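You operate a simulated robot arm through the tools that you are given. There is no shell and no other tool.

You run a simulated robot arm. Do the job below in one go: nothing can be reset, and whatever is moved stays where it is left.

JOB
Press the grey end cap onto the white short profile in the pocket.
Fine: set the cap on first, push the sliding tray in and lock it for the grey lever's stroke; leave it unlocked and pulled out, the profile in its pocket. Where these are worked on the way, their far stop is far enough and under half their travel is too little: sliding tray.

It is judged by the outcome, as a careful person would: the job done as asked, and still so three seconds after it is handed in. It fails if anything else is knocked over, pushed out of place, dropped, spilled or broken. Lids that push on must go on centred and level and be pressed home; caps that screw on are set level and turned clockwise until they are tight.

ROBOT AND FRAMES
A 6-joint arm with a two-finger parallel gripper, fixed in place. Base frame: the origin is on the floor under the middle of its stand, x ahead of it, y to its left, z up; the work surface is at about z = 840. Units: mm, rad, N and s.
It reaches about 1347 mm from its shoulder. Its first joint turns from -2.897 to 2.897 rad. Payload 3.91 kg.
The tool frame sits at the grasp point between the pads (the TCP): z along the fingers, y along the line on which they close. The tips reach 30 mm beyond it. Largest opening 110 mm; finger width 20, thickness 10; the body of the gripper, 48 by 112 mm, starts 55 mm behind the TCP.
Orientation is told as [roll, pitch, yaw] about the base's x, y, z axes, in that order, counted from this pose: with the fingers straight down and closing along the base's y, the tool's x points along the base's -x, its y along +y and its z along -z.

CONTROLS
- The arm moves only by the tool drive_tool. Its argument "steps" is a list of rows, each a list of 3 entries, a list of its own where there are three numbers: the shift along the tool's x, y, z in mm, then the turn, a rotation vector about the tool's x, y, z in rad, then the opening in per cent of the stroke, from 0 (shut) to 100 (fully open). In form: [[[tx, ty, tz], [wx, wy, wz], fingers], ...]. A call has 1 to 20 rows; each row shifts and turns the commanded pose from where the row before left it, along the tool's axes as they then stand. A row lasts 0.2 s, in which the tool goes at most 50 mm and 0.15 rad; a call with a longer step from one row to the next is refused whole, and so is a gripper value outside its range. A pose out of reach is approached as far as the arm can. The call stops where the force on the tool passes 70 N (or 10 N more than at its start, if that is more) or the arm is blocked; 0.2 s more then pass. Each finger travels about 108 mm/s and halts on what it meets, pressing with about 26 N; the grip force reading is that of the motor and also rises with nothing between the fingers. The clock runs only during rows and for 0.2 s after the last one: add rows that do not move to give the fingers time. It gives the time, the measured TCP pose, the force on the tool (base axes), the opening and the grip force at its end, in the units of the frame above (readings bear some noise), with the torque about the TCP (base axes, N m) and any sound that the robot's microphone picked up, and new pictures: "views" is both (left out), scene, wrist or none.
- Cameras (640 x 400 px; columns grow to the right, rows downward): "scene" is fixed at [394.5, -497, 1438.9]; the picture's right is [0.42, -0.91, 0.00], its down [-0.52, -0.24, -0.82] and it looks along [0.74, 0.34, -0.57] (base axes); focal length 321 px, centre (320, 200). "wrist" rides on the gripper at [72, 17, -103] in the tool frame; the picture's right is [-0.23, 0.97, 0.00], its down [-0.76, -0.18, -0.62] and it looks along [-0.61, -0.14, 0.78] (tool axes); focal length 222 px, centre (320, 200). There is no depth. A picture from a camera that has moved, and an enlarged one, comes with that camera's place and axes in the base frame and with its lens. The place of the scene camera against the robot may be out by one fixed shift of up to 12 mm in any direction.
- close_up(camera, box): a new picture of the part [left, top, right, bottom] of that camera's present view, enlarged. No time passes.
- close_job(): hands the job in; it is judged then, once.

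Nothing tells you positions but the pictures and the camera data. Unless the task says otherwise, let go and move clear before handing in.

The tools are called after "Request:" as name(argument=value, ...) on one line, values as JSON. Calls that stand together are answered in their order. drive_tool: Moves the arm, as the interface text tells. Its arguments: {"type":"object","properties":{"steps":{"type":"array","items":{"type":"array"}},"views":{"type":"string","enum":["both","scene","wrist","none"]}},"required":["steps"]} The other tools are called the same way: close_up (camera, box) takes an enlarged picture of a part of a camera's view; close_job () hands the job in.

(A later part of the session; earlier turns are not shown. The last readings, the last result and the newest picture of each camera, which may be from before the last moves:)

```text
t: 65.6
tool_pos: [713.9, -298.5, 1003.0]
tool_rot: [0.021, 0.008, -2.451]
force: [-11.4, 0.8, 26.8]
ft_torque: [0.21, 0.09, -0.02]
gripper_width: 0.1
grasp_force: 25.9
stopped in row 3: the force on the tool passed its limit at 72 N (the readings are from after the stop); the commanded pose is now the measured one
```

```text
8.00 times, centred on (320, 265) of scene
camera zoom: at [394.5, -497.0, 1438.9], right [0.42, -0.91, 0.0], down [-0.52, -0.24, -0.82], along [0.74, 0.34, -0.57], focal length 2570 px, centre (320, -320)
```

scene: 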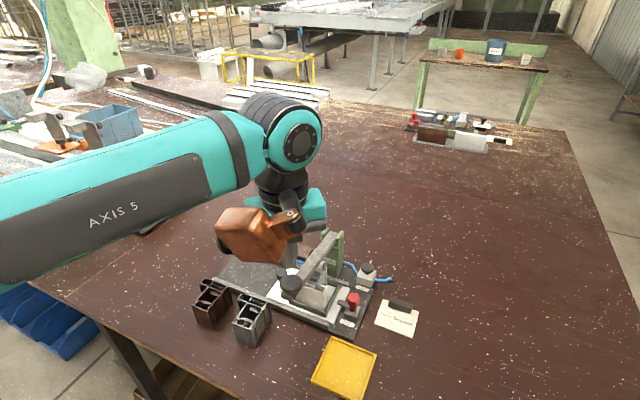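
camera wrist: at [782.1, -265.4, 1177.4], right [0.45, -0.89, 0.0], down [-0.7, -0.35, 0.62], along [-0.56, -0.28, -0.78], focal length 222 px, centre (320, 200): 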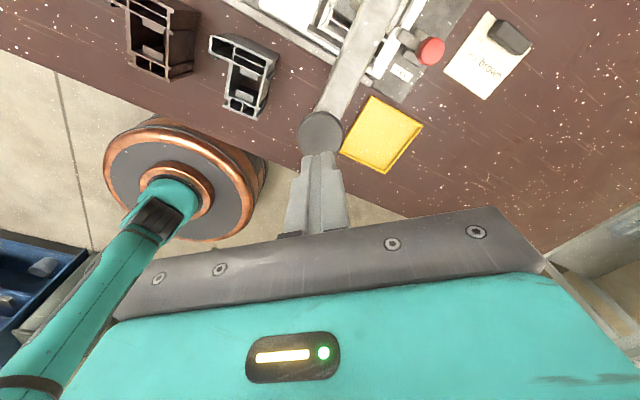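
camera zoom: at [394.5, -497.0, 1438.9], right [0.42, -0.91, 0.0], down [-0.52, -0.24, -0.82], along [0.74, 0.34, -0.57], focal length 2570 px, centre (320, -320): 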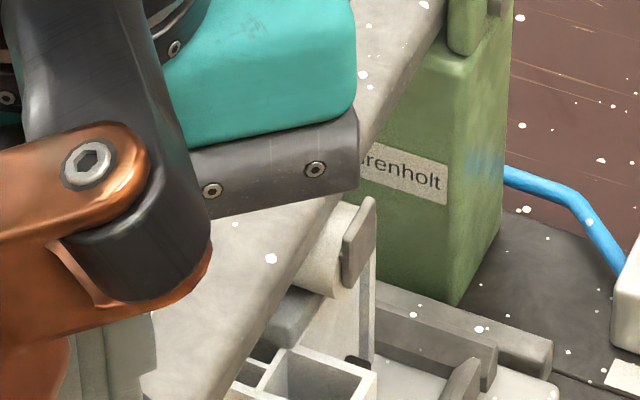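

Request:
drive_tool(steps=[[[0, 0, 1.2], [0, 0, 0], 0], [[0, 0, 1.0], [0, 0, 0], 0], [[0, 0, 0], [0, 0, 0], 0], [[0, 0, 0], [0, 0, 0], 0]], views="none")

Request:
close_up(camera="scene", box=[265, 225, 345, 305])

Request:
close_up(camera="wrist", box=[240, 120, 340, 200])

```text
t: 66.7
tool_pos: [714.1, -300.1, 1004.0]
tool_rot: [0.021, 0.01, -2.45]
force: [-11.8, 2.5, 27.9]
ft_torque: [0.19, 0.12, 0.1]
gripper_width: 0.1
grasp_force: 25.5
stopped in row 4: the force on the tool passed its limit at 71 N (the readings are from after the stop); the commanded pose is now the measured one
```

```text
5.00 times, centred on (305, 265) of scene
camera zoom: at [394.5, -497.0, 1438.9], right [0.42, -0.91, 0.0], down [-0.52, -0.24, -0.82], along [0.74, 0.34, -0.57], focal length 1606 px, centre (395, -125)
```

zoom: 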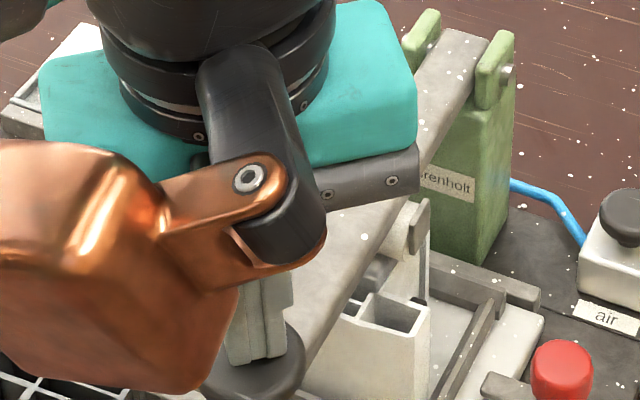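

```text
5.00 times, centred on (290, 160) of wrist
camera zoom: at [778.8, -264.5, 1108.1], right [0.45, -0.89, 0.02], down [-0.71, -0.34, 0.61], along [-0.54, -0.29, -0.79], focal length 1111 px, centre (470, 400)
```

zoom: 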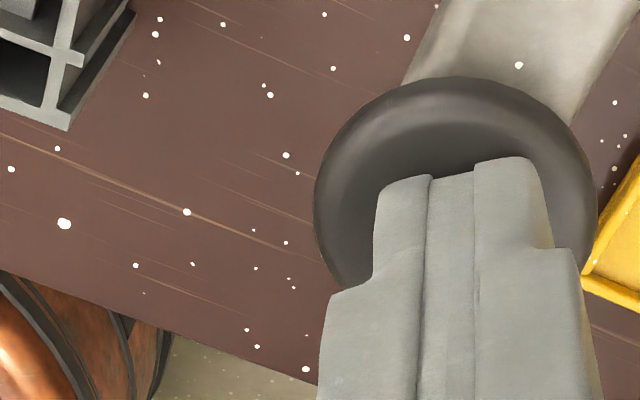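

The lever stopped moving at about 75 N on the knob. I'll lift off and look at how far the cap has gone down.

Request:
drive_tool(steps=[[[0, 0, -10], [0, 0, 0], 0], [[0, 0, -20], [0, 0, 0], 0], [[0, 0, -30], [0, 0, 0], 0], [[0, 0, 0], [0, 0, 0], 0]], views="both")

Request:
close_up(camera="scene", box=[265, 225, 345, 305])

Request:
close_up(camera="scene", box=[300, 245, 340, 285])

```text
t: 67.7
tool_pos: [715.8, -301.2, 1062.5]
tool_rot: [0.02, 0.009, -2.449]
force: [-0.9, 0.8, -0.1]
ft_torque: [0.02, 0.02, -0.01]
gripper_width: 0.2
grasp_force: 25.8
camera wrist: at [779.2, -265.6, 1165.7], right [0.45, -0.89, 0.02], down [-0.71, -0.34, 0.61], along [-0.54, -0.29, -0.79], focal length 222 px, centre (320, 200)
```

scene: 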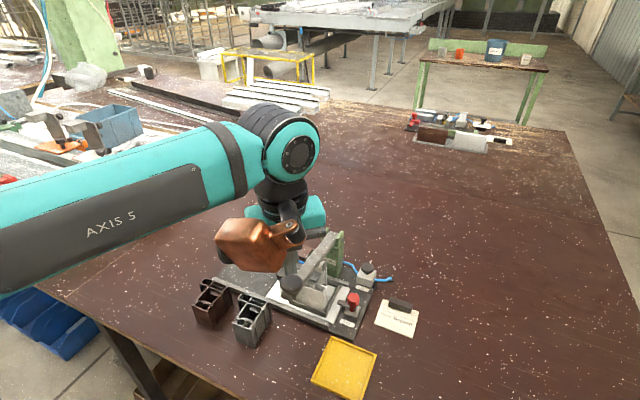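
wrist: 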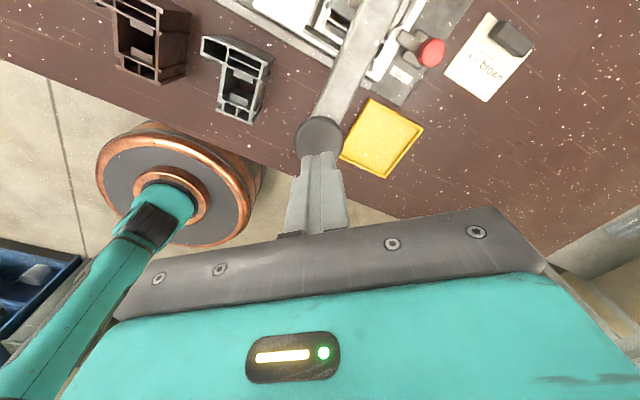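

```text
5.00 times, centred on (305, 265) of scene
camera zoom: at [394.5, -497.0, 1438.9], right [0.42, -0.91, 0.0], down [-0.52, -0.24, -0.82], along [0.74, 0.34, -0.57], focal length 1606 px, centre (395, -125)
```

zoom: 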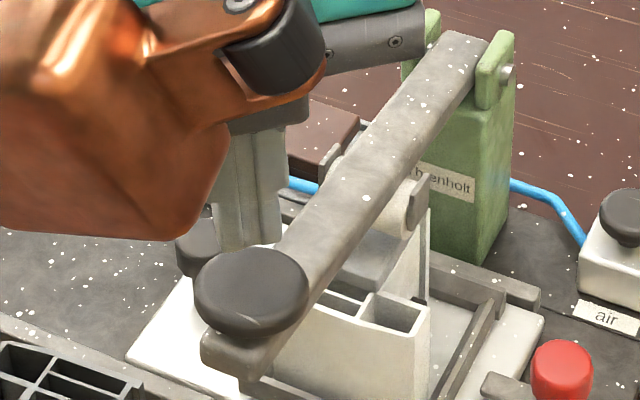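

```text
10.00 times, centred on (320, 265) of scene
camera zoom: at [394.5, -497.0, 1438.9], right [0.42, -0.91, 0.0], down [-0.52, -0.24, -0.82], along [0.74, 0.34, -0.57], focal length 3212 px, centre (320, -450)
```

zoom: 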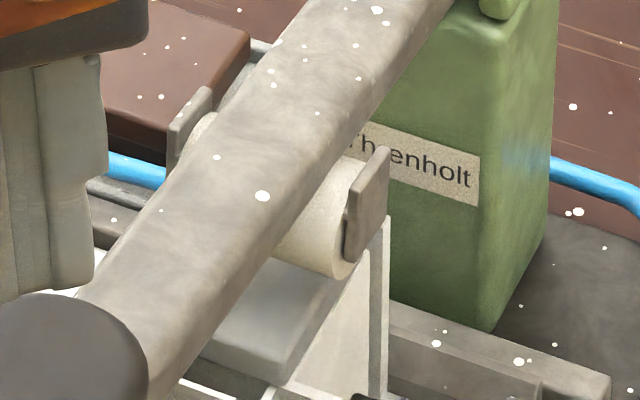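

Request:
close_up(camera="scene", box=[305, 262, 335, 292])

Request:
close_up(camera="wrist", box=[280, 0, 480, 120])

```text
13.33 times, centred on (320, 277) of scene
camera zoom: at [394.5, -497.0, 1438.9], right [0.42, -0.91, 0.0], down [-0.52, -0.24, -0.82], along [0.74, 0.34, -0.57], focal length 4283 px, centre (320, -827)
```

zoom: 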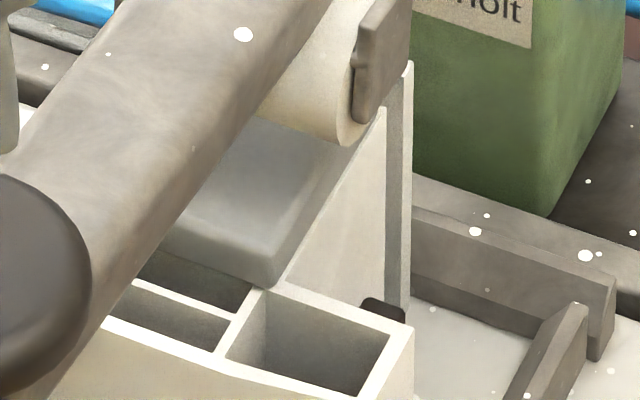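

```text
3.20 times, centred on (380, 60) of wrist
camera zoom: at [779.2, -265.6, 1165.7], right [0.45, -0.89, 0.02], down [-0.71, -0.34, 0.61], along [-0.54, -0.29, -0.79], focal length 711 px, centre (128, 648)
```

zoom: 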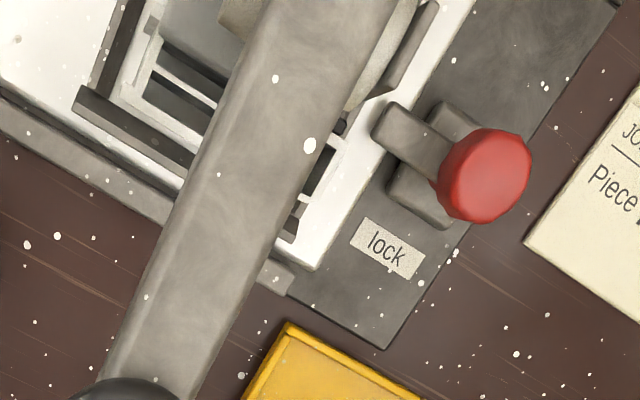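

Request:
close_up(camera="scene", box=[308, 268, 326, 286])

```text
16.00 times, centred on (317, 277) of scene
camera zoom: at [394.5, -497.0, 1438.9], right [0.42, -0.91, 0.0], down [-0.52, -0.24, -0.82], along [0.74, 0.34, -0.57], focal length 5139 px, centre (368, -1032)
```

zoom: 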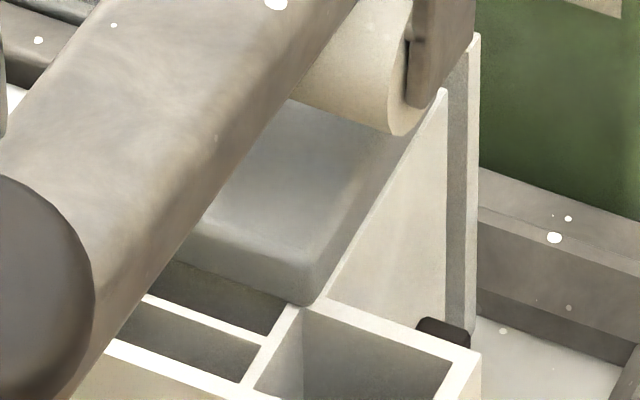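

The cap's plate now sits flush on the profile's rim with no gap left, and the lever has sprung back up. Next I'll go back to the red knob the same way and turn it back to unlock.

Request:
drive_tool(steps=[[[0, 0, 0], [-0.0212, -0.0059, 0], 36], [[3.67, 42.7, 0], [0, 0, 0], 36], [[3.67, 42.7, 0], [0, 0, 0], 36], [[3.67, 42.7, 0], [0, 0, 0], 36], [[0, 0, 0], [0, 0.135, 0], 36], [[0, 0, 0], [0, 0.135, 0], 36], [[0, 0, 0], [0, 0.134, 0], 36], [[0, 0, 0], [0, 0, 0], 36]], views="both")

Request:
close_up(camera="wrist", box=[220, 60, 400, 210])

Request:
close_up(camera="scene", box=[260, 225, 380, 335])

```text
t: 69.5
tool_pos: [806.1, -391.8, 1064.7]
tool_rot: [0.043, 0.405, -2.432]
force: [0.0, -0.5, 0.5]
ft_torque: [0.01, 0.0, 0.02]
gripper_width: 39.4
grasp_force: 0.0
camera wrist: at [833.0, -383.3, 1189.0], right [0.46, -0.89, -0.05], down [-0.85, -0.46, 0.26], along [-0.26, -0.08, -0.96], focal length 222 px, centre (320, 200)
```

scene: 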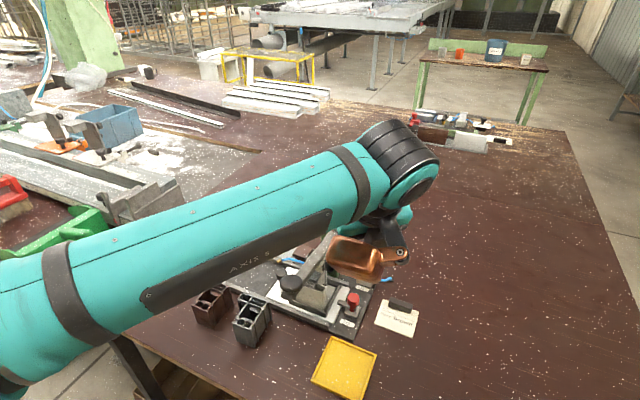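
wrist: 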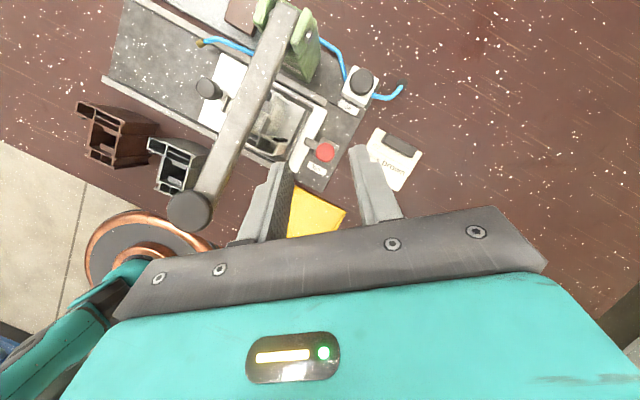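

```text
2.67 times, centred on (310, 135) of wrist
camera zoom: at [833.0, -383.3, 1189.0], right [0.46, -0.89, -0.05], down [-0.85, -0.46, 0.26], along [-0.26, -0.08, -0.96], focal length 592 px, centre (347, 373)
```

zoom: 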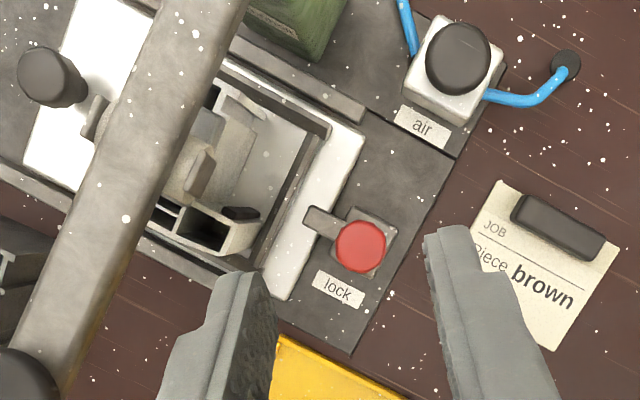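

```text
3.64 times, centred on (320, 280) of scene
camera zoom: at [394.5, -497.0, 1438.9], right [0.42, -0.91, 0.0], down [-0.52, -0.24, -0.82], along [0.74, 0.34, -0.57], focal length 1168 px, centre (320, -91)
```

zoom: 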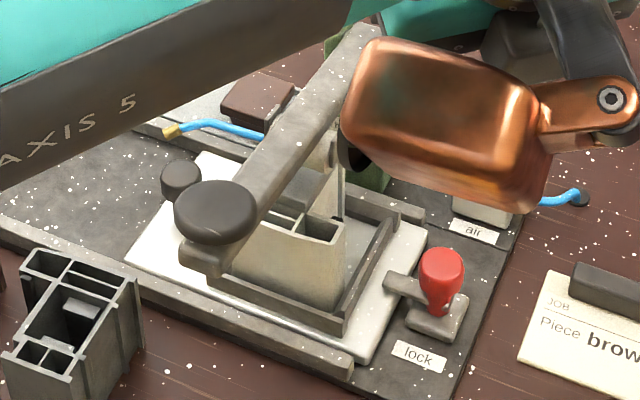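

I had the sign of a small roll correction wrong. I'll fix it now and lower towards the red knob.

Request:
drive_tool(steps=[[[0, 0, 0], [0.043, 0, 0], 36], [[-13.6, 0, 31.9], [0, 0, 0], 36], [[-13.6, 0, 31.9], [0, 0, 0], 36], [[-13.6, 0, 31.9], [0, 0, 0], 36], [[0, 0, 0], [0, 0, 0], 36]], views="wrist")

Request:
close_up(camera="wrist", box=[220, 60, 400, 210])

```text
t: 70.7
tool_pos: [808.2, -392.3, 961.1]
tool_rot: [0.003, 0.407, -2.434]
force: [0.5, -0.7, -0.2]
ft_torque: [0.02, 0.03, 0.02]
gripper_width: 39.5
grasp_force: 0.0
camera wrist: at [837.3, -387.3, 1084.7], right [0.48, -0.88, -0.09], down [-0.83, -0.48, 0.27], along [-0.28, -0.05, -0.96], focal length 222 px, centre (320, 200)
```

wrist: 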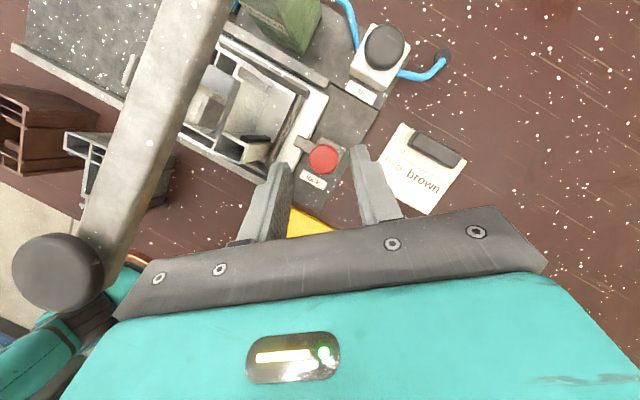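

```text
2.67 times, centred on (310, 135) of wrist
camera zoom: at [837.3, -387.3, 1084.7], right [0.48, -0.88, -0.09], down [-0.83, -0.48, 0.27], along [-0.28, -0.05, -0.96], focal length 592 px, centre (347, 373)
```

zoom: 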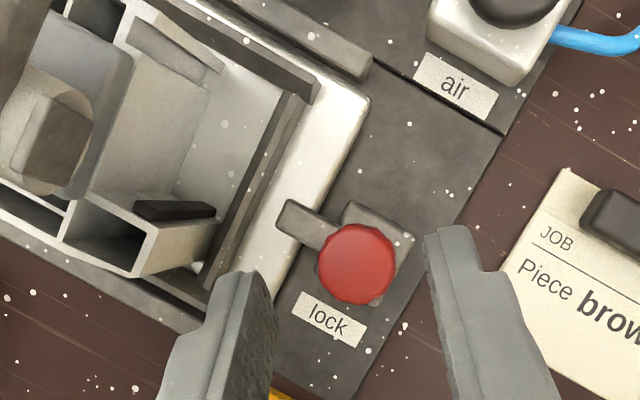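

The knob is centred. I'll go down, grip it and start turning it counter-clockwise.

Request:
drive_tool(steps=[[[0, -1.5, 0], [0, 0, 0], 36], [[-10.7, 0, 24.8], [0, 0, 0], 36], [[-10.7, 0, 24.8], [0, 0, 0], 36], [[0, 0, 0], [0, 0, 0], 36], [[0, 0, 0], [0, 0, 0], 10], [[0, 0, 0], [0, 0, 0], 10], [[0, 0, 0], [0, 0, 0], 10]], views="none")

Request:
close_up(camera="wrist", box=[220, 60, 400, 210])

```text
t: 72.3
tool_pos: [806.7, -392.0, 906.5]
tool_rot: [0.002, 0.406, -2.433]
force: [25.8, -17.9, 6.5]
ft_torque: [-0.3, -0.86, -0.25]
gripper_width: 25.3
grasp_force: 44.9
```

```text
2.67 times, centred on (310, 135) of wrist
camera zoom: at [836.1, -387.0, 1029.1], right [0.47, -0.88, -0.09], down [-0.83, -0.48, 0.27], along [-0.28, -0.06, -0.96], focal length 592 px, centre (347, 373)
```

zoom: 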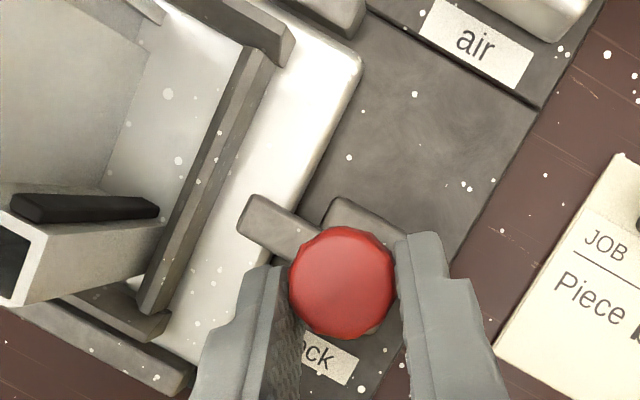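

Request:
drive_tool(steps=[[[0, 1.9, 0], [0, 0, 0], 10], [[0, 1.1, 0], [0.0474, 0, -0.1102], 10], [[0, 1.1, 0], [0.0474, 0, -0.1102], 10], [[0, 1.1, 0], [0.0474, 0, -0.1102], 10], [[0, 0, 0], [0, 0, 0], 10]], views="none")

Request:
close_up(camera="wrist", box=[220, 60, 400, 210])

```text
t: 73.5
tool_pos: [809.6, -394.1, 905.4]
tool_rot: [-0.002, 0.406, -2.073]
force: [34.2, -24.0, -2.8]
ft_torque: [-0.79, -0.78, -0.47]
gripper_width: 25.6
grasp_force: 44.7
```

```text
2.67 times, centred on (310, 135) of wrist
camera zoom: at [836.2, -379.4, 1029.1], right [0.75, -0.65, -0.09], down [-0.61, -0.74, 0.27], along [-0.24, -0.15, -0.96], focal length 592 px, centre (347, 373)
```

zoom: 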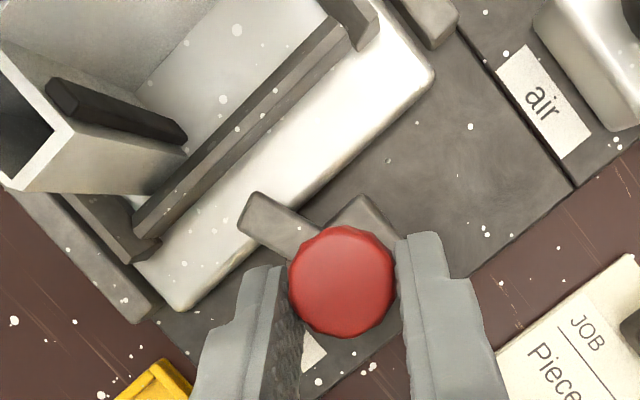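

Request:
drive_tool(steps=[[[0, 1.2, 0], [0, 0, 0], 10], [[0, 0.8, 0], [0, 0, 0], 10], [[0, 0, 0], [0, 0, 0], 10]], views="none")

```text
t: 74.3
tool_pos: [809.7, -395.0, 905.7]
tool_rot: [-0.006, 0.406, -2.073]
force: [-22.8, 6.2, -23.6]
ft_torque: [-0.11, 0.55, 0.28]
gripper_width: 25.5
grasp_force: 44.9
```

Request:
drive_tool(steps=[[[0, -0.7, 0], [0, 0, 0], 10], [[0, 1.2, 0], [0.0474, 0, -0.1102], 10], [[0, 1.2, 0], [0.0474, 0, -0.1102], 10], [[0, 1.2, 0], [0.0474, 0, -0.1102], 10], [[0, 0, 0], [0, 0, 0], 10]], views="none")

Request:
close_up(camera="wrist", box=[220, 60, 400, 210])

```text
t: 75.5
tool_pos: [813.4, -396.4, 905.9]
tool_rot: [0.0, 0.407, -1.712]
force: [-17.7, 7.7, -22.1]
ft_torque: [-0.15, 0.41, 0.22]
gripper_width: 25.6
grasp_force: 45.3
```

```text
2.67 times, centred on (310, 135) of wrist
camera zoom: at [833.3, -371.8, 1030.1], right [0.93, -0.34, -0.09], down [-0.31, -0.91, 0.27], along [-0.18, -0.23, -0.96], focal length 592 px, centre (347, 373)
```

zoom: 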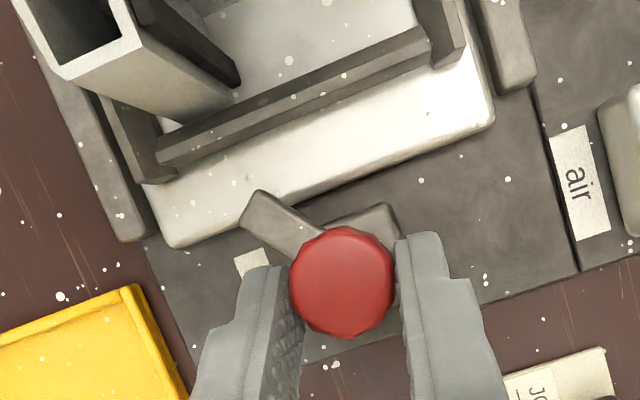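

Request:
drive_tool(steps=[[[0, -0.8, 0], [0, 0, 0], 10], [[0, 1.15, 0], [0.0474, 0, -0.1102], 10], [[0, 1.15, 0], [0.0474, 0, -0.1102], 10], [[0, 1.15, 0], [0.0474, 0, -0.1102], 10], [[0, 0, 0], [0, 0, 0], 10]], views="none")

Request:
close_up(camera="wrist", box=[220, 60, 400, 210])

```text
t: 76.7
tool_pos: [818.0, -396.8, 906.9]
tool_rot: [0.002, 0.406, -1.352]
force: [23.6, -7.2, -6.9]
ft_torque: [-0.1, -0.7, -0.25]
gripper_width: 25.3
grasp_force: 45.0
```

```text
2.67 times, centred on (310, 135) of wrist
camera zoom: at [827.7, -365.9, 1030.3], right [1.0, 0.01, -0.09], down [0.03, -0.96, 0.27], along [-0.08, -0.27, -0.96], focal length 592 px, centre (347, 373)
```

zoom: 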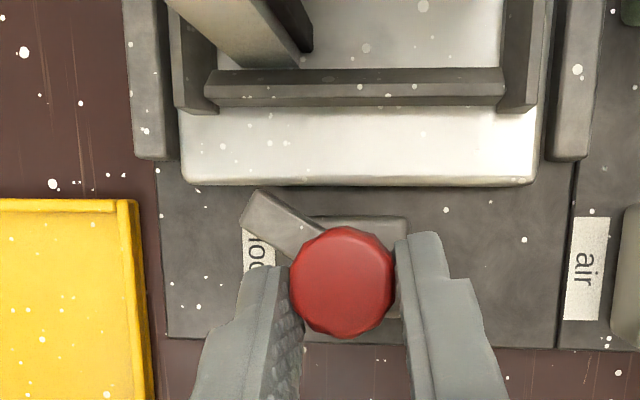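

The bar is off the tray. I'll let go, swing back and take a second grip to return it fully to its starting position.

Request:
drive_tool(steps=[[[0, 0, 0], [0, 0, 0], 36], [[0, 0, 0], [0, 0, 0], 36], [[0, -1.15, 0], [-0.0474, 0, 0.1102], 36], [[0, -1.15, 0], [-0.0474, 0, 0.1102], 36], [[0, -1.15, 0], [-0.0474, 0, 0.1102], 36], [[0, -1.15, 0], [-0.0474, 0, 0.1102], 36], [[0, 0, 0], [0, 0, 0], 36]], views="none")

Request:
close_up(camera="wrist", box=[220, 60, 400, 210])

```text
t: 78.3
tool_pos: [811.3, -396.7, 906.9]
tool_rot: [0.0, 0.407, -1.835]
force: [-0.9, -0.2, 0.3]
ft_torque: [-0.03, 0.01, -0.01]
gripper_width: 39.5
grasp_force: 0.0
```

```text
2.67 times, centred on (310, 135) of wrist
camera zoom: at [833.7, -374.6, 1030.7], right [0.89, -0.46, -0.09], down [-0.42, -0.87, 0.27], along [-0.2, -0.2, -0.96], focal length 592 px, centre (347, 373)
```

zoom: 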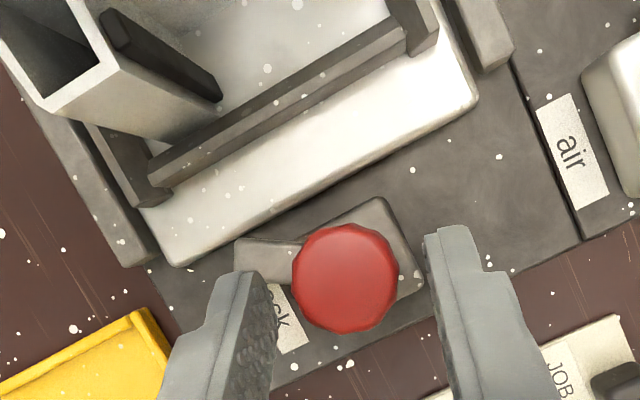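

Request:
drive_tool(steps=[[[0, 0.5, 0], [0, 0, 0], 36], [[0, 0, 0], [0, 0, 0], 10], [[0, 0, 0], [0, 0, 0], 10], [[0, 1.15, 0], [0.0474, 0, -0.1102], 10], [[0, 1.15, 0], [0.0474, 0, -0.1102], 10], [[0, 0, 0], [0, 0, 0], 10]], views="none")

Request:
close_up(camera="wrist", box=[220, 60, 400, 210])

```text
t: 79.7
tool_pos: [813.9, -397.2, 907.6]
tool_rot: [0.0, 0.406, -1.593]
force: [30.3, -13.8, 11.3]
ft_torque: [-0.02, -0.78, -0.37]
gripper_width: 25.7
grasp_force: 44.7
```

```text
2.67 times, centred on (310, 135) of wrist
camera zoom: at [831.4, -370.5, 1030.5], right [0.97, -0.23, -0.09], down [-0.2, -0.94, 0.27], along [-0.15, -0.25, -0.96], focal length 592 px, centre (347, 373)
```

zoom: 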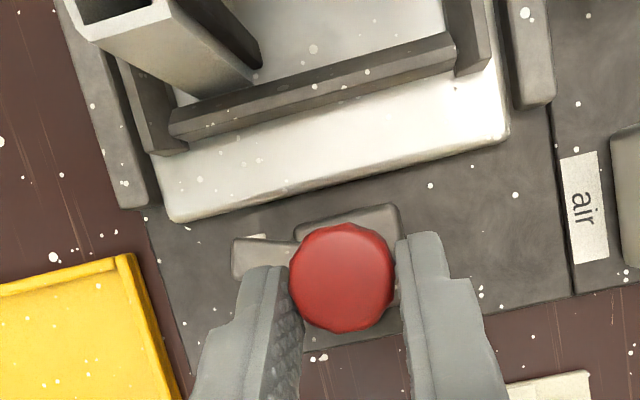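

Request:
drive_tool(steps=[[[0, 1.3, 0], [0, 0, 0], 10], [[0, 1.15, 0], [0.0474, 0, -0.1102], 10], [[0, 1.15, 0], [0.0474, 0, -0.1102], 10], [[0, 0.4, 0], [0.0158, 0, -0.0367], 10], [[0, 0, 0], [0, 0, 0], 10]], views="none")

Request:
close_up(camera="wrist", box=[220, 60, 400, 210])

```text
t: 80.9
tool_pos: [817.3, -396.6, 907.2]
tool_rot: [0.0, 0.407, -1.311]
force: [17.3, -4.7, 8.3]
ft_torque: [0.37, -0.38, -0.16]
gripper_width: 25.5
grasp_force: 44.8
```

```text
2.67 times, centred on (310, 135) of wrist
camera zoom: at [827.3, -366.2, 1030.4], right [0.99, 0.05, -0.09], down [0.07, -0.96, 0.27], along [-0.07, -0.28, -0.96], focal length 592 px, centre (347, 373)
```

zoom: 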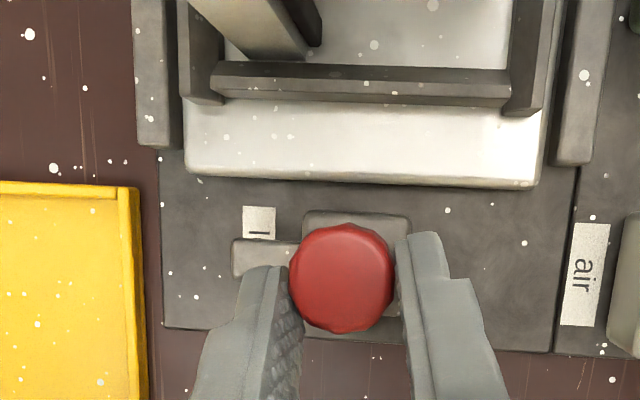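

The lock is back to its starting position, with the pointer parallel to the tray's edge. I'll let go, rise, straighten the hand and turn it back to yaw 0.

Request:
drive_tool(steps=[[[0, 0, 0], [0, 0, 0], 36], [[0, 0, 0], [0, 0, 0], 36], [[7.9, 0, -18.4], [0, 0, 0], 36], [[15.8, 0, -36.7], [0, 0, 0], 36], [[15.8, 0, -36.7], [0, 0, 0], 36], [[15.8, 0, -36.7], [0, 0, 0], 36], [[0, 0, 0], [0, -0.1357, 0], 36], [[0, 0, 0], [0, -0.1357, 0], 36], [[0, 0, 0], [0, -0.1356, 0], 36], [[0, 0, 0], [0, 0, -0.1457], 36], [[0, 0, 0], [0, 0, -0.1457], 36], [[0, 0, 0], [0, 0, -0.1457], 36], [[0, 0, 0], [0, 0, -0.1457], 36], [[0, 0, 0], [0, 0, -0.1457], 36], [[0, 0, 0], [0, 0, -0.1457], 36], [[0, 0, 0], [0, 0, -0.1457], 36], [[0, 0, 0], [0, 0, -0.1457], 36], [[0, 0, 0], [0, 0, -0.1457], 36], [[0, 0, 0], [0, 0, 0], 36]], views="both")

Request:
close_up(camera="scene", box=[250, 220, 390, 340])

```text
t: 84.9
tool_pos: [814.8, -393.5, 1044.6]
tool_rot: [-0.001, 0.002, 0.001]
force: [0.3, -0.3, 0.6]
ft_torque: [-0.05, 0.04, 0.0]
gripper_width: 39.4
grasp_force: 0.0
out of reach, approached as far as the arm can: row 6
camera wrist: at [742.6, -375.8, 1146.8], right [0.23, 0.97, 0.0], down [0.76, -0.18, 0.62], along [0.61, -0.14, -0.78], focal length 222 px, centre (320, 200)
```

scene: 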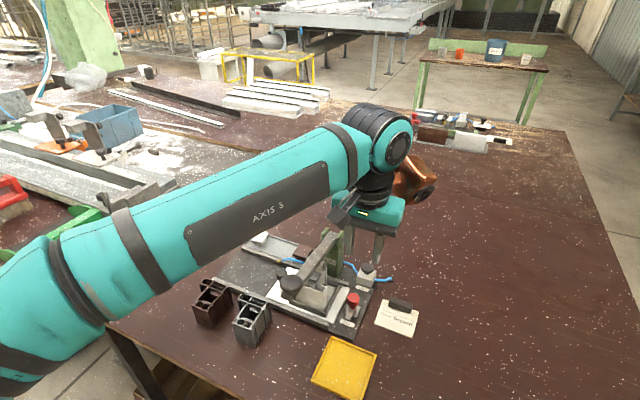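
wrist: 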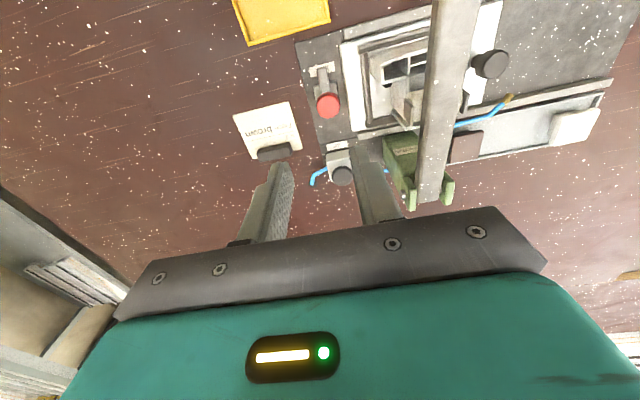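

```text
3.33 times, centred on (320, 280) of scene
camera zoom: at [394.5, -497.0, 1438.9], right [0.42, -0.91, 0.0], down [-0.52, -0.24, -0.82], along [0.74, 0.34, -0.57], focal length 1071 px, centre (320, -67)
```

zoom: 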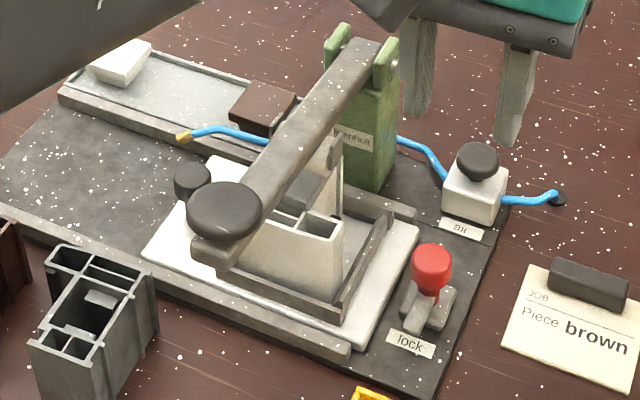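

Lever up, lock open, tray still in. Now I'll cross over the lever to the tray knob and lean the hand away from the lever for the pull.

Request:
drive_tool(steps=[[[35, 20, -25], [0, 0, 0], 36], [[0, 47, 0], [0, 0, 0], 36], [[0, 47, 0], [0, 0, 0], 36], [[0, 47, 0], [0, 0, 0], 36], [[-34, 18.5, 0], [0, 0, 0], 36], [[0, 0, 0], [0.125, 0, 0], 36], [[0, 0, 0], [0.125, 0, 0], 36], [[0, 7.4, 29], [0, 0, 0], 36], [[0, 7.4, 29], [0, 0, 0], 36], [[0, 0, 0], [0, 0, 0], 36]], views="both")

Request:
close_up(camera="wrist", box=[200, 60, 420, 210])

Request:
close_up(camera="scene", box=[230, 190, 350, 310])

```text
t: 87.1
tool_pos: [814.9, -215.2, 1008.4]
tool_rot: [-0.252, 0.0, -0.002]
force: [0.1, 0.7, 0.4]
ft_torque: [-0.02, -0.01, -0.01]
gripper_width: 39.6
grasp_force: 0.0
camera wrist: at [742.8, -171.6, 1104.5], right [0.23, 0.94, -0.24], down [0.76, -0.02, 0.65], along [0.61, -0.33, -0.72], focal length 222 px, centre (320, 200)
```

scene: 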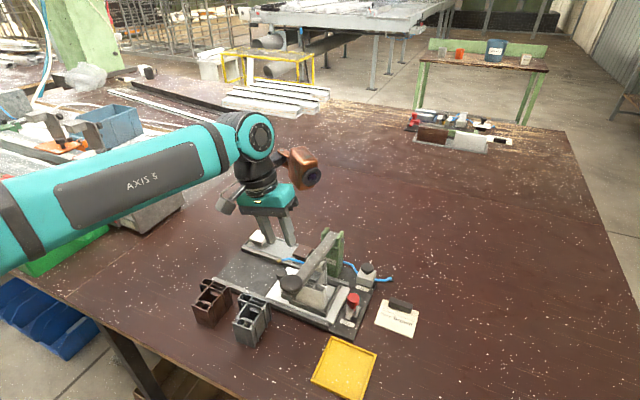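
wrist: 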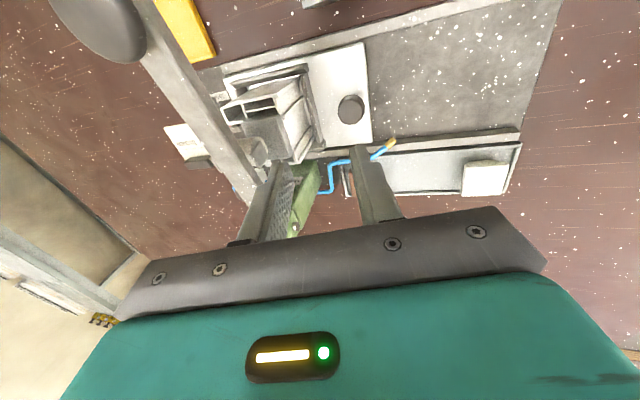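

```text
2.67 times, centred on (310, 135) of wrist
camera zoom: at [742.8, -171.6, 1104.5], right [0.23, 0.94, -0.24], down [0.76, -0.02, 0.65], along [0.61, -0.33, -0.72], focal length 592 px, centre (347, 373)
```

zoom: 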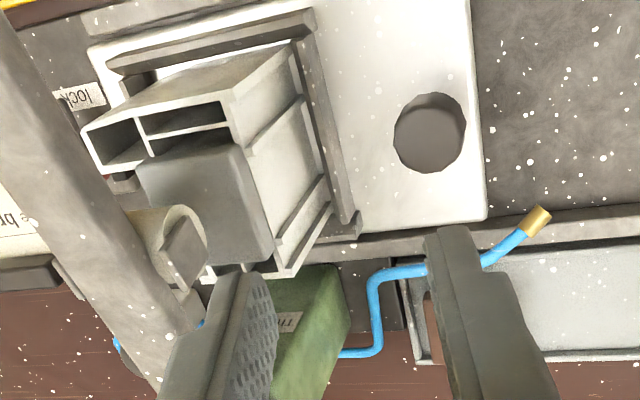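

```text
3.33 times, centred on (290, 250) of scene
camera zoom: at [394.5, -497.0, 1438.9], right [0.42, -0.91, 0.0], down [-0.52, -0.24, -0.82], along [0.74, 0.34, -0.57], focal length 1071 px, centre (420, 33)
```

zoom: 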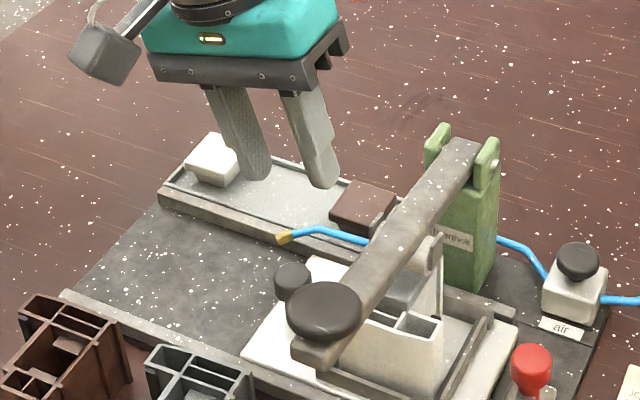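

The tray knob is at about (813, -214). I'll lower the open fingers around it, first most of the way.

Request:
drive_tool(steps=[[[0.5, 12.6, 30], [0, 0, 0], 36], [[0.5, 9.6, 30], [0, 0, 0], 36], [[0, 0, 0], [0, 0, 0], 36]], views="wrist")

Request:
close_up(camera="wrist", box=[220, 80, 420, 220])

Request:
close_up(camera="scene", box=[240, 210, 340, 310])

```text
t: 87.9
tool_pos: [813.7, -208.8, 946.2]
tool_rot: [-0.251, 0.001, -0.001]
force: [0.8, 0.1, -0.6]
ft_torque: [0.01, 0.01, -0.02]
gripper_width: 39.7
grasp_force: 0.1
camera wrist: at [740.5, -165.1, 1040.9], right [0.23, 0.94, -0.24], down [0.76, -0.02, 0.65], along [0.61, -0.33, -0.72], focal length 222 px, centre (320, 200)
```

wrist: 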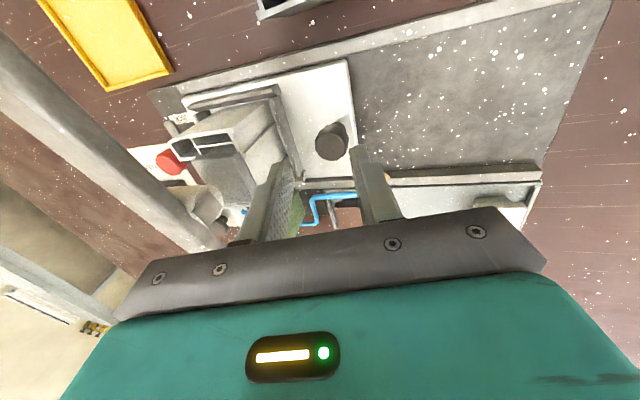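

```text
2.86 times, centred on (320, 150) of wrist
camera zoom: at [740.5, -165.1, 1040.9], right [0.23, 0.94, -0.24], down [0.76, -0.02, 0.65], along [0.61, -0.33, -0.72], focal length 635 px, centre (320, 343)
```

zoom: 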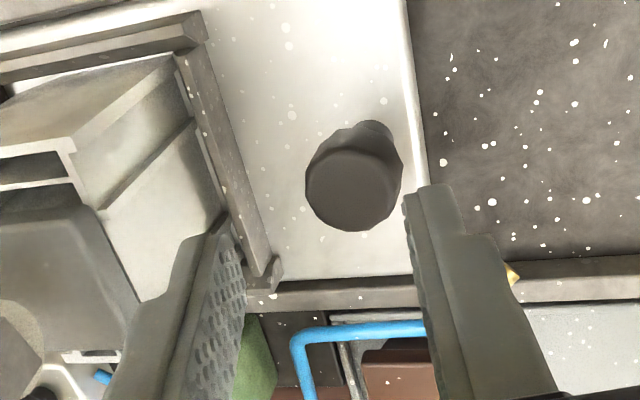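

```text
4.00 times, centred on (290, 260) of scene
camera zoom: at [394.5, -497.0, 1438.9], right [0.42, -0.91, 0.0], down [-0.52, -0.24, -0.82], along [0.74, 0.34, -0.57], focal length 1285 px, centre (440, -40)
```

zoom: 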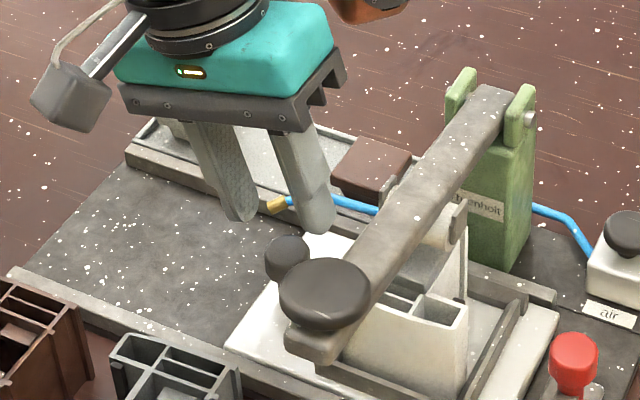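

Centred around the knob. I'll go down the rest and close on it.

Request:
drive_tool(steps=[[[-1.5, 5.3, 20.9], [0, 0, 0], 36], [[0, 5.3, 20.9], [0, 0, 0], 36], [[0, 0, 0], [0, 0, 0], 36], [[0, 0, 0], [0, 0, 0], 15], [[0, 0, 0], [0, 0, 0], 15]], views="wrist")

Request:
close_up(camera="wrist", box=[220, 80, 420, 220])

Request:
close_up(camera="scene", box=[240, 210, 340, 310])

```text
t: 89.1
tool_pos: [816.6, -208.6, 902.1]
tool_rot: [-0.25, 0.002, -0.002]
force: [0.4, -1.1, -1.0]
ft_torque: [0.27, -0.65, 0.17]
gripper_width: 27.3
grasp_force: 45.0
camera wrist: at [743.0, -165.3, 997.7], right [0.23, 0.94, -0.24], down [0.76, -0.02, 0.65], along [0.61, -0.33, -0.72], focal length 222 px, centre (320, 200)
```

wrist: 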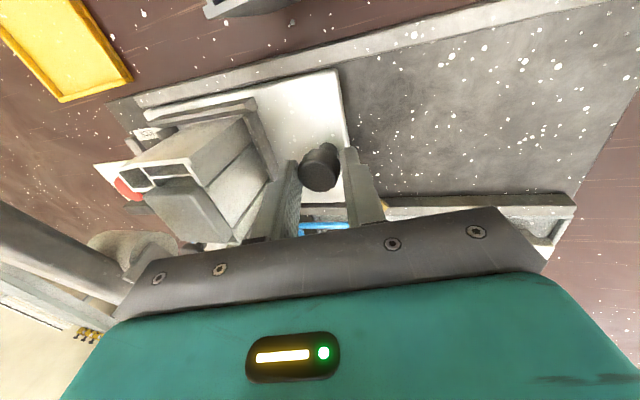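

```text
2.86 times, centred on (320, 150) of wrist
camera zoom: at [743.0, -165.3, 997.7], right [0.23, 0.94, -0.24], down [0.76, -0.02, 0.65], along [0.61, -0.33, -0.72], focal length 635 px, centre (320, 343)
```

zoom: 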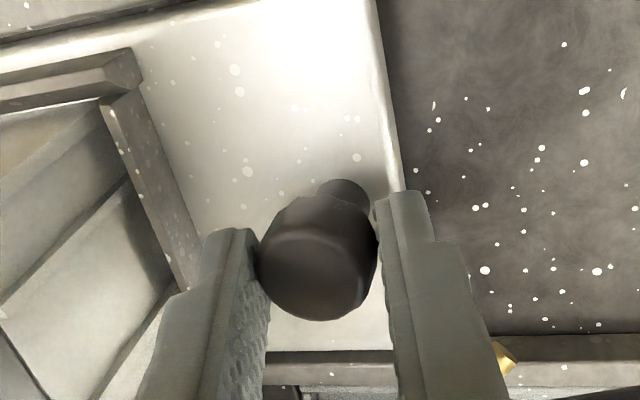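

```text
4.00 times, centred on (290, 260) of scene
camera zoom: at [394.5, -497.0, 1438.9], right [0.42, -0.91, 0.0], down [-0.52, -0.24, -0.82], along [0.74, 0.34, -0.57], focal length 1285 px, centre (440, -40)
```

zoom: 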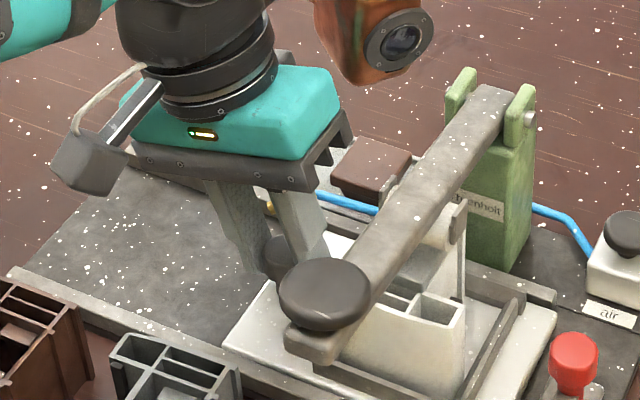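

The knob is gripped. I'll pull the tray out, starting gently to confirm it's free.

Request:
drive_tool(steps=[[[0, 2.91, -0.74], [0, 0, 0], 15], [[0, 4.84, -1.24], [0, 0, 0], 15], [[0, 7.75, -1.98], [0, 0, 0], 15], [[0, 7.75, -1.98], [0, 0, 0], 15], [[0, 0, 0], [0, 0, 0], 15]], views="scene")

Request:
close_up(camera="scene", box=[230, 200, 370, 330])

```text
t: 90.3
tool_pos: [816.8, -183.1, 902.5]
tool_rot: [-0.251, -0.001, -0.002]
force: [8.1, 0.2, 0.9]
ft_torque: [0.26, 0.23, -0.02]
gripper_width: 27.1
grasp_force: 45.4
```

scene: 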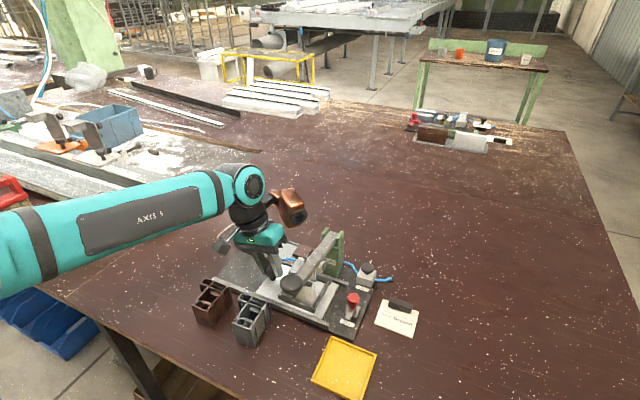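

```text
3.08 times, centred on (300, 265) of scene
camera zoom: at [394.5, -497.0, 1438.9], right [0.42, -0.91, 0.0], down [-0.52, -0.24, -0.82], along [0.74, 0.34, -0.57], focal length 988 px, centre (382, 0)
```

zoom: 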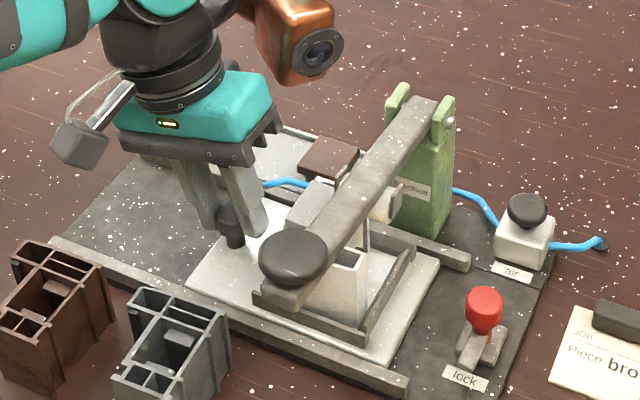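

Request:
drive_tool(steps=[[[0, 7.75, -1.98], [0, 0, 0], 15], [[0, 7.75, -1.98], [0, 0, 0], 15], [[0, 7.75, -1.98], [0, 0, 0], 15], [[0, 7.75, -1.98], [0, 0, 0], 15], [[0, 7.75, -1.98], [0, 0, 0], 15], [[0, 7.75, -1.98], [0, 0, 0], 15], [[0, 7.75, -1.98], [0, 0, 0], 15], [[0, 7.75, -1.98], [0, 0, 0], 15], [[0, 7.75, -1.98], [0, 0, 0], 15], [[0, 7.75, -1.98], [0, 0, 0], 15], [[0, 0, 0], [0, 0, 0], 15]], views="both")

Request:
close_up(camera="scene", box=[210, 200, 350, 330])

```text
t: 92.7
tool_pos: [816.3, -105.1, 902.6]
tool_rot: [-0.251, 0.003, -0.004]
force: [11.8, -0.5, 4.3]
ft_torque: [0.23, -0.53, 0.12]
gripper_width: 27.0
grasp_force: 45.3
camera wrist: at [742.9, -61.7, 997.8], right [0.23, 0.94, -0.24], down [0.76, -0.02, 0.65], along [0.61, -0.33, -0.72], focal length 222 px, centre (320, 200)
```

scene: 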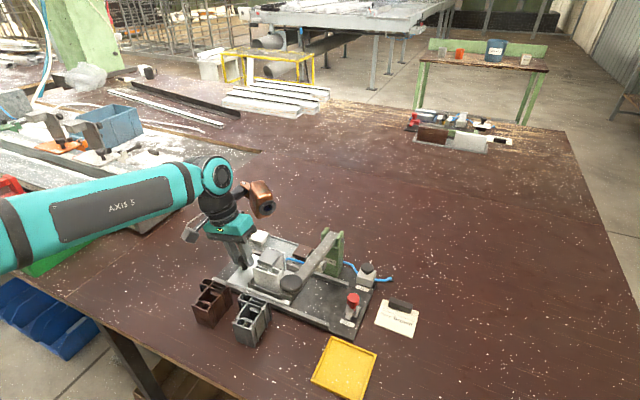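
wrist: 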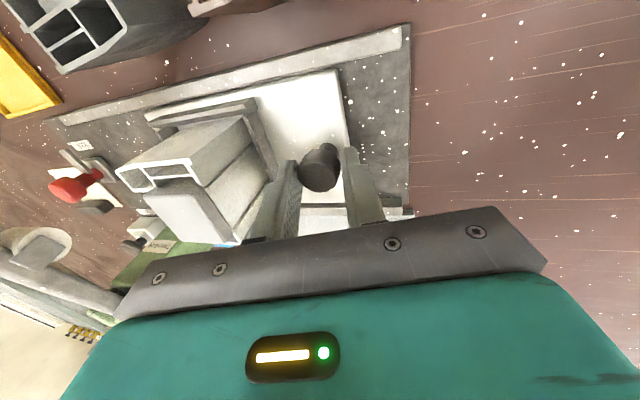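

```text
3.08 times, centred on (280, 265) of scene
camera zoom: at [394.5, -497.0, 1438.9], right [0.42, -0.91, 0.0], down [-0.52, -0.24, -0.82], along [0.74, 0.34, -0.57], focal length 988 px, centre (443, 0)
```

zoom: 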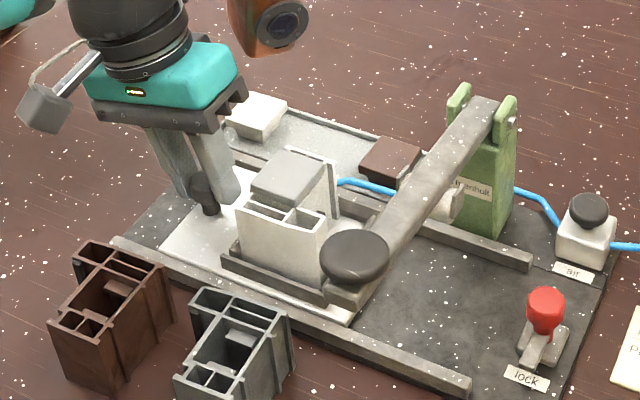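

Request:
drive_tool(steps=[[[0, 7.75, -1.98], [0, 0, 0], 15], [[0, 7.75, -1.98], [0, 0, 0], 15], [[0, 3.88, -0.99], [0, 0, 0], 15], [[0, 1.94, -0.5], [0, 0, 0], 15], [[0, 1.94, -0.5], [0, 0, 0], 15], [[0, 0, 0], [0, 0, 0], 15]], views="none")

Request:
close_up(camera="scene", box=[200, 210, 320, 320])

```text
t: 94.1
tool_pos: [816.1, -80.0, 901.2]
tool_rot: [-0.252, 0.001, -0.002]
force: [14.3, 0.6, 5.9]
ft_torque: [0.24, -0.54, 0.13]
gripper_width: 26.9
grasp_force: 45.0
```

```text
3.64 times, centred on (260, 265) of scene
camera zoom: at [394.5, -497.0, 1438.9], right [0.42, -0.91, 0.0], down [-0.52, -0.24, -0.82], along [0.74, 0.34, -0.57], focal length 1168 px, centre (538, -36)
```

zoom: 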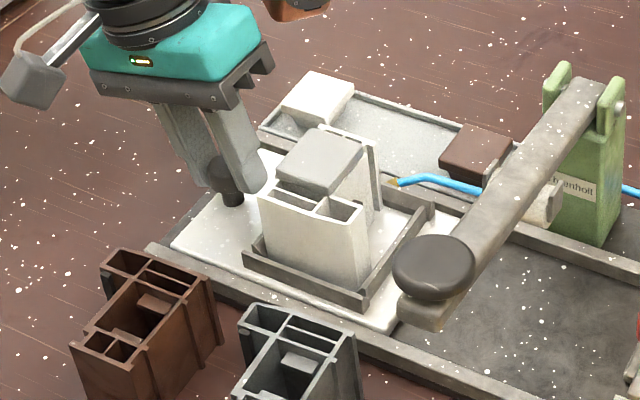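

Request:
drive_tool(steps=[[[0, 1.45, -0.37], [0, 0, 0], 15], [[0, 1.45, -0.37], [0, 0, 0], 15], [[0, 1.45, -0.37], [0, 0, 0], 15], [[0, 0, 0], [0, 0, 0], 15]], views="none")

Request:
close_up(camera="scene", box=[200, 210, 320, 320])

```text
t: 95.1
tool_pos: [816.2, -79.2, 902.5]
tool_rot: [-0.252, 0.002, -0.004]
force: [8.3, -62.6, 4.0]
ft_torque: [-0.8, 0.31, -0.01]
gripper_width: 27.3
grasp_force: 44.7
```

```text
3.64 times, centred on (260, 265) of scene
camera zoom: at [394.5, -497.0, 1438.9], right [0.42, -0.91, 0.0], down [-0.52, -0.24, -0.82], along [0.74, 0.34, -0.57], focal length 1168 px, centre (538, -36)
```

zoom: 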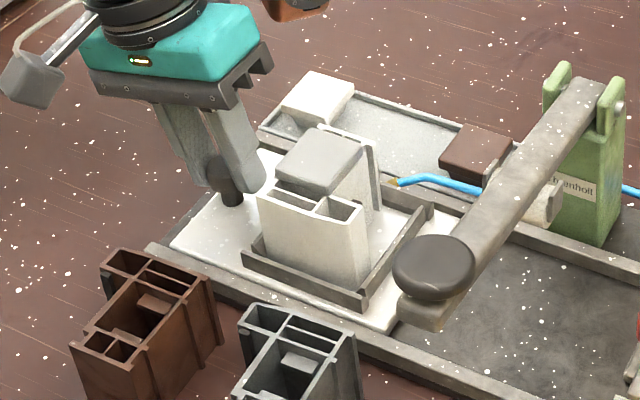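

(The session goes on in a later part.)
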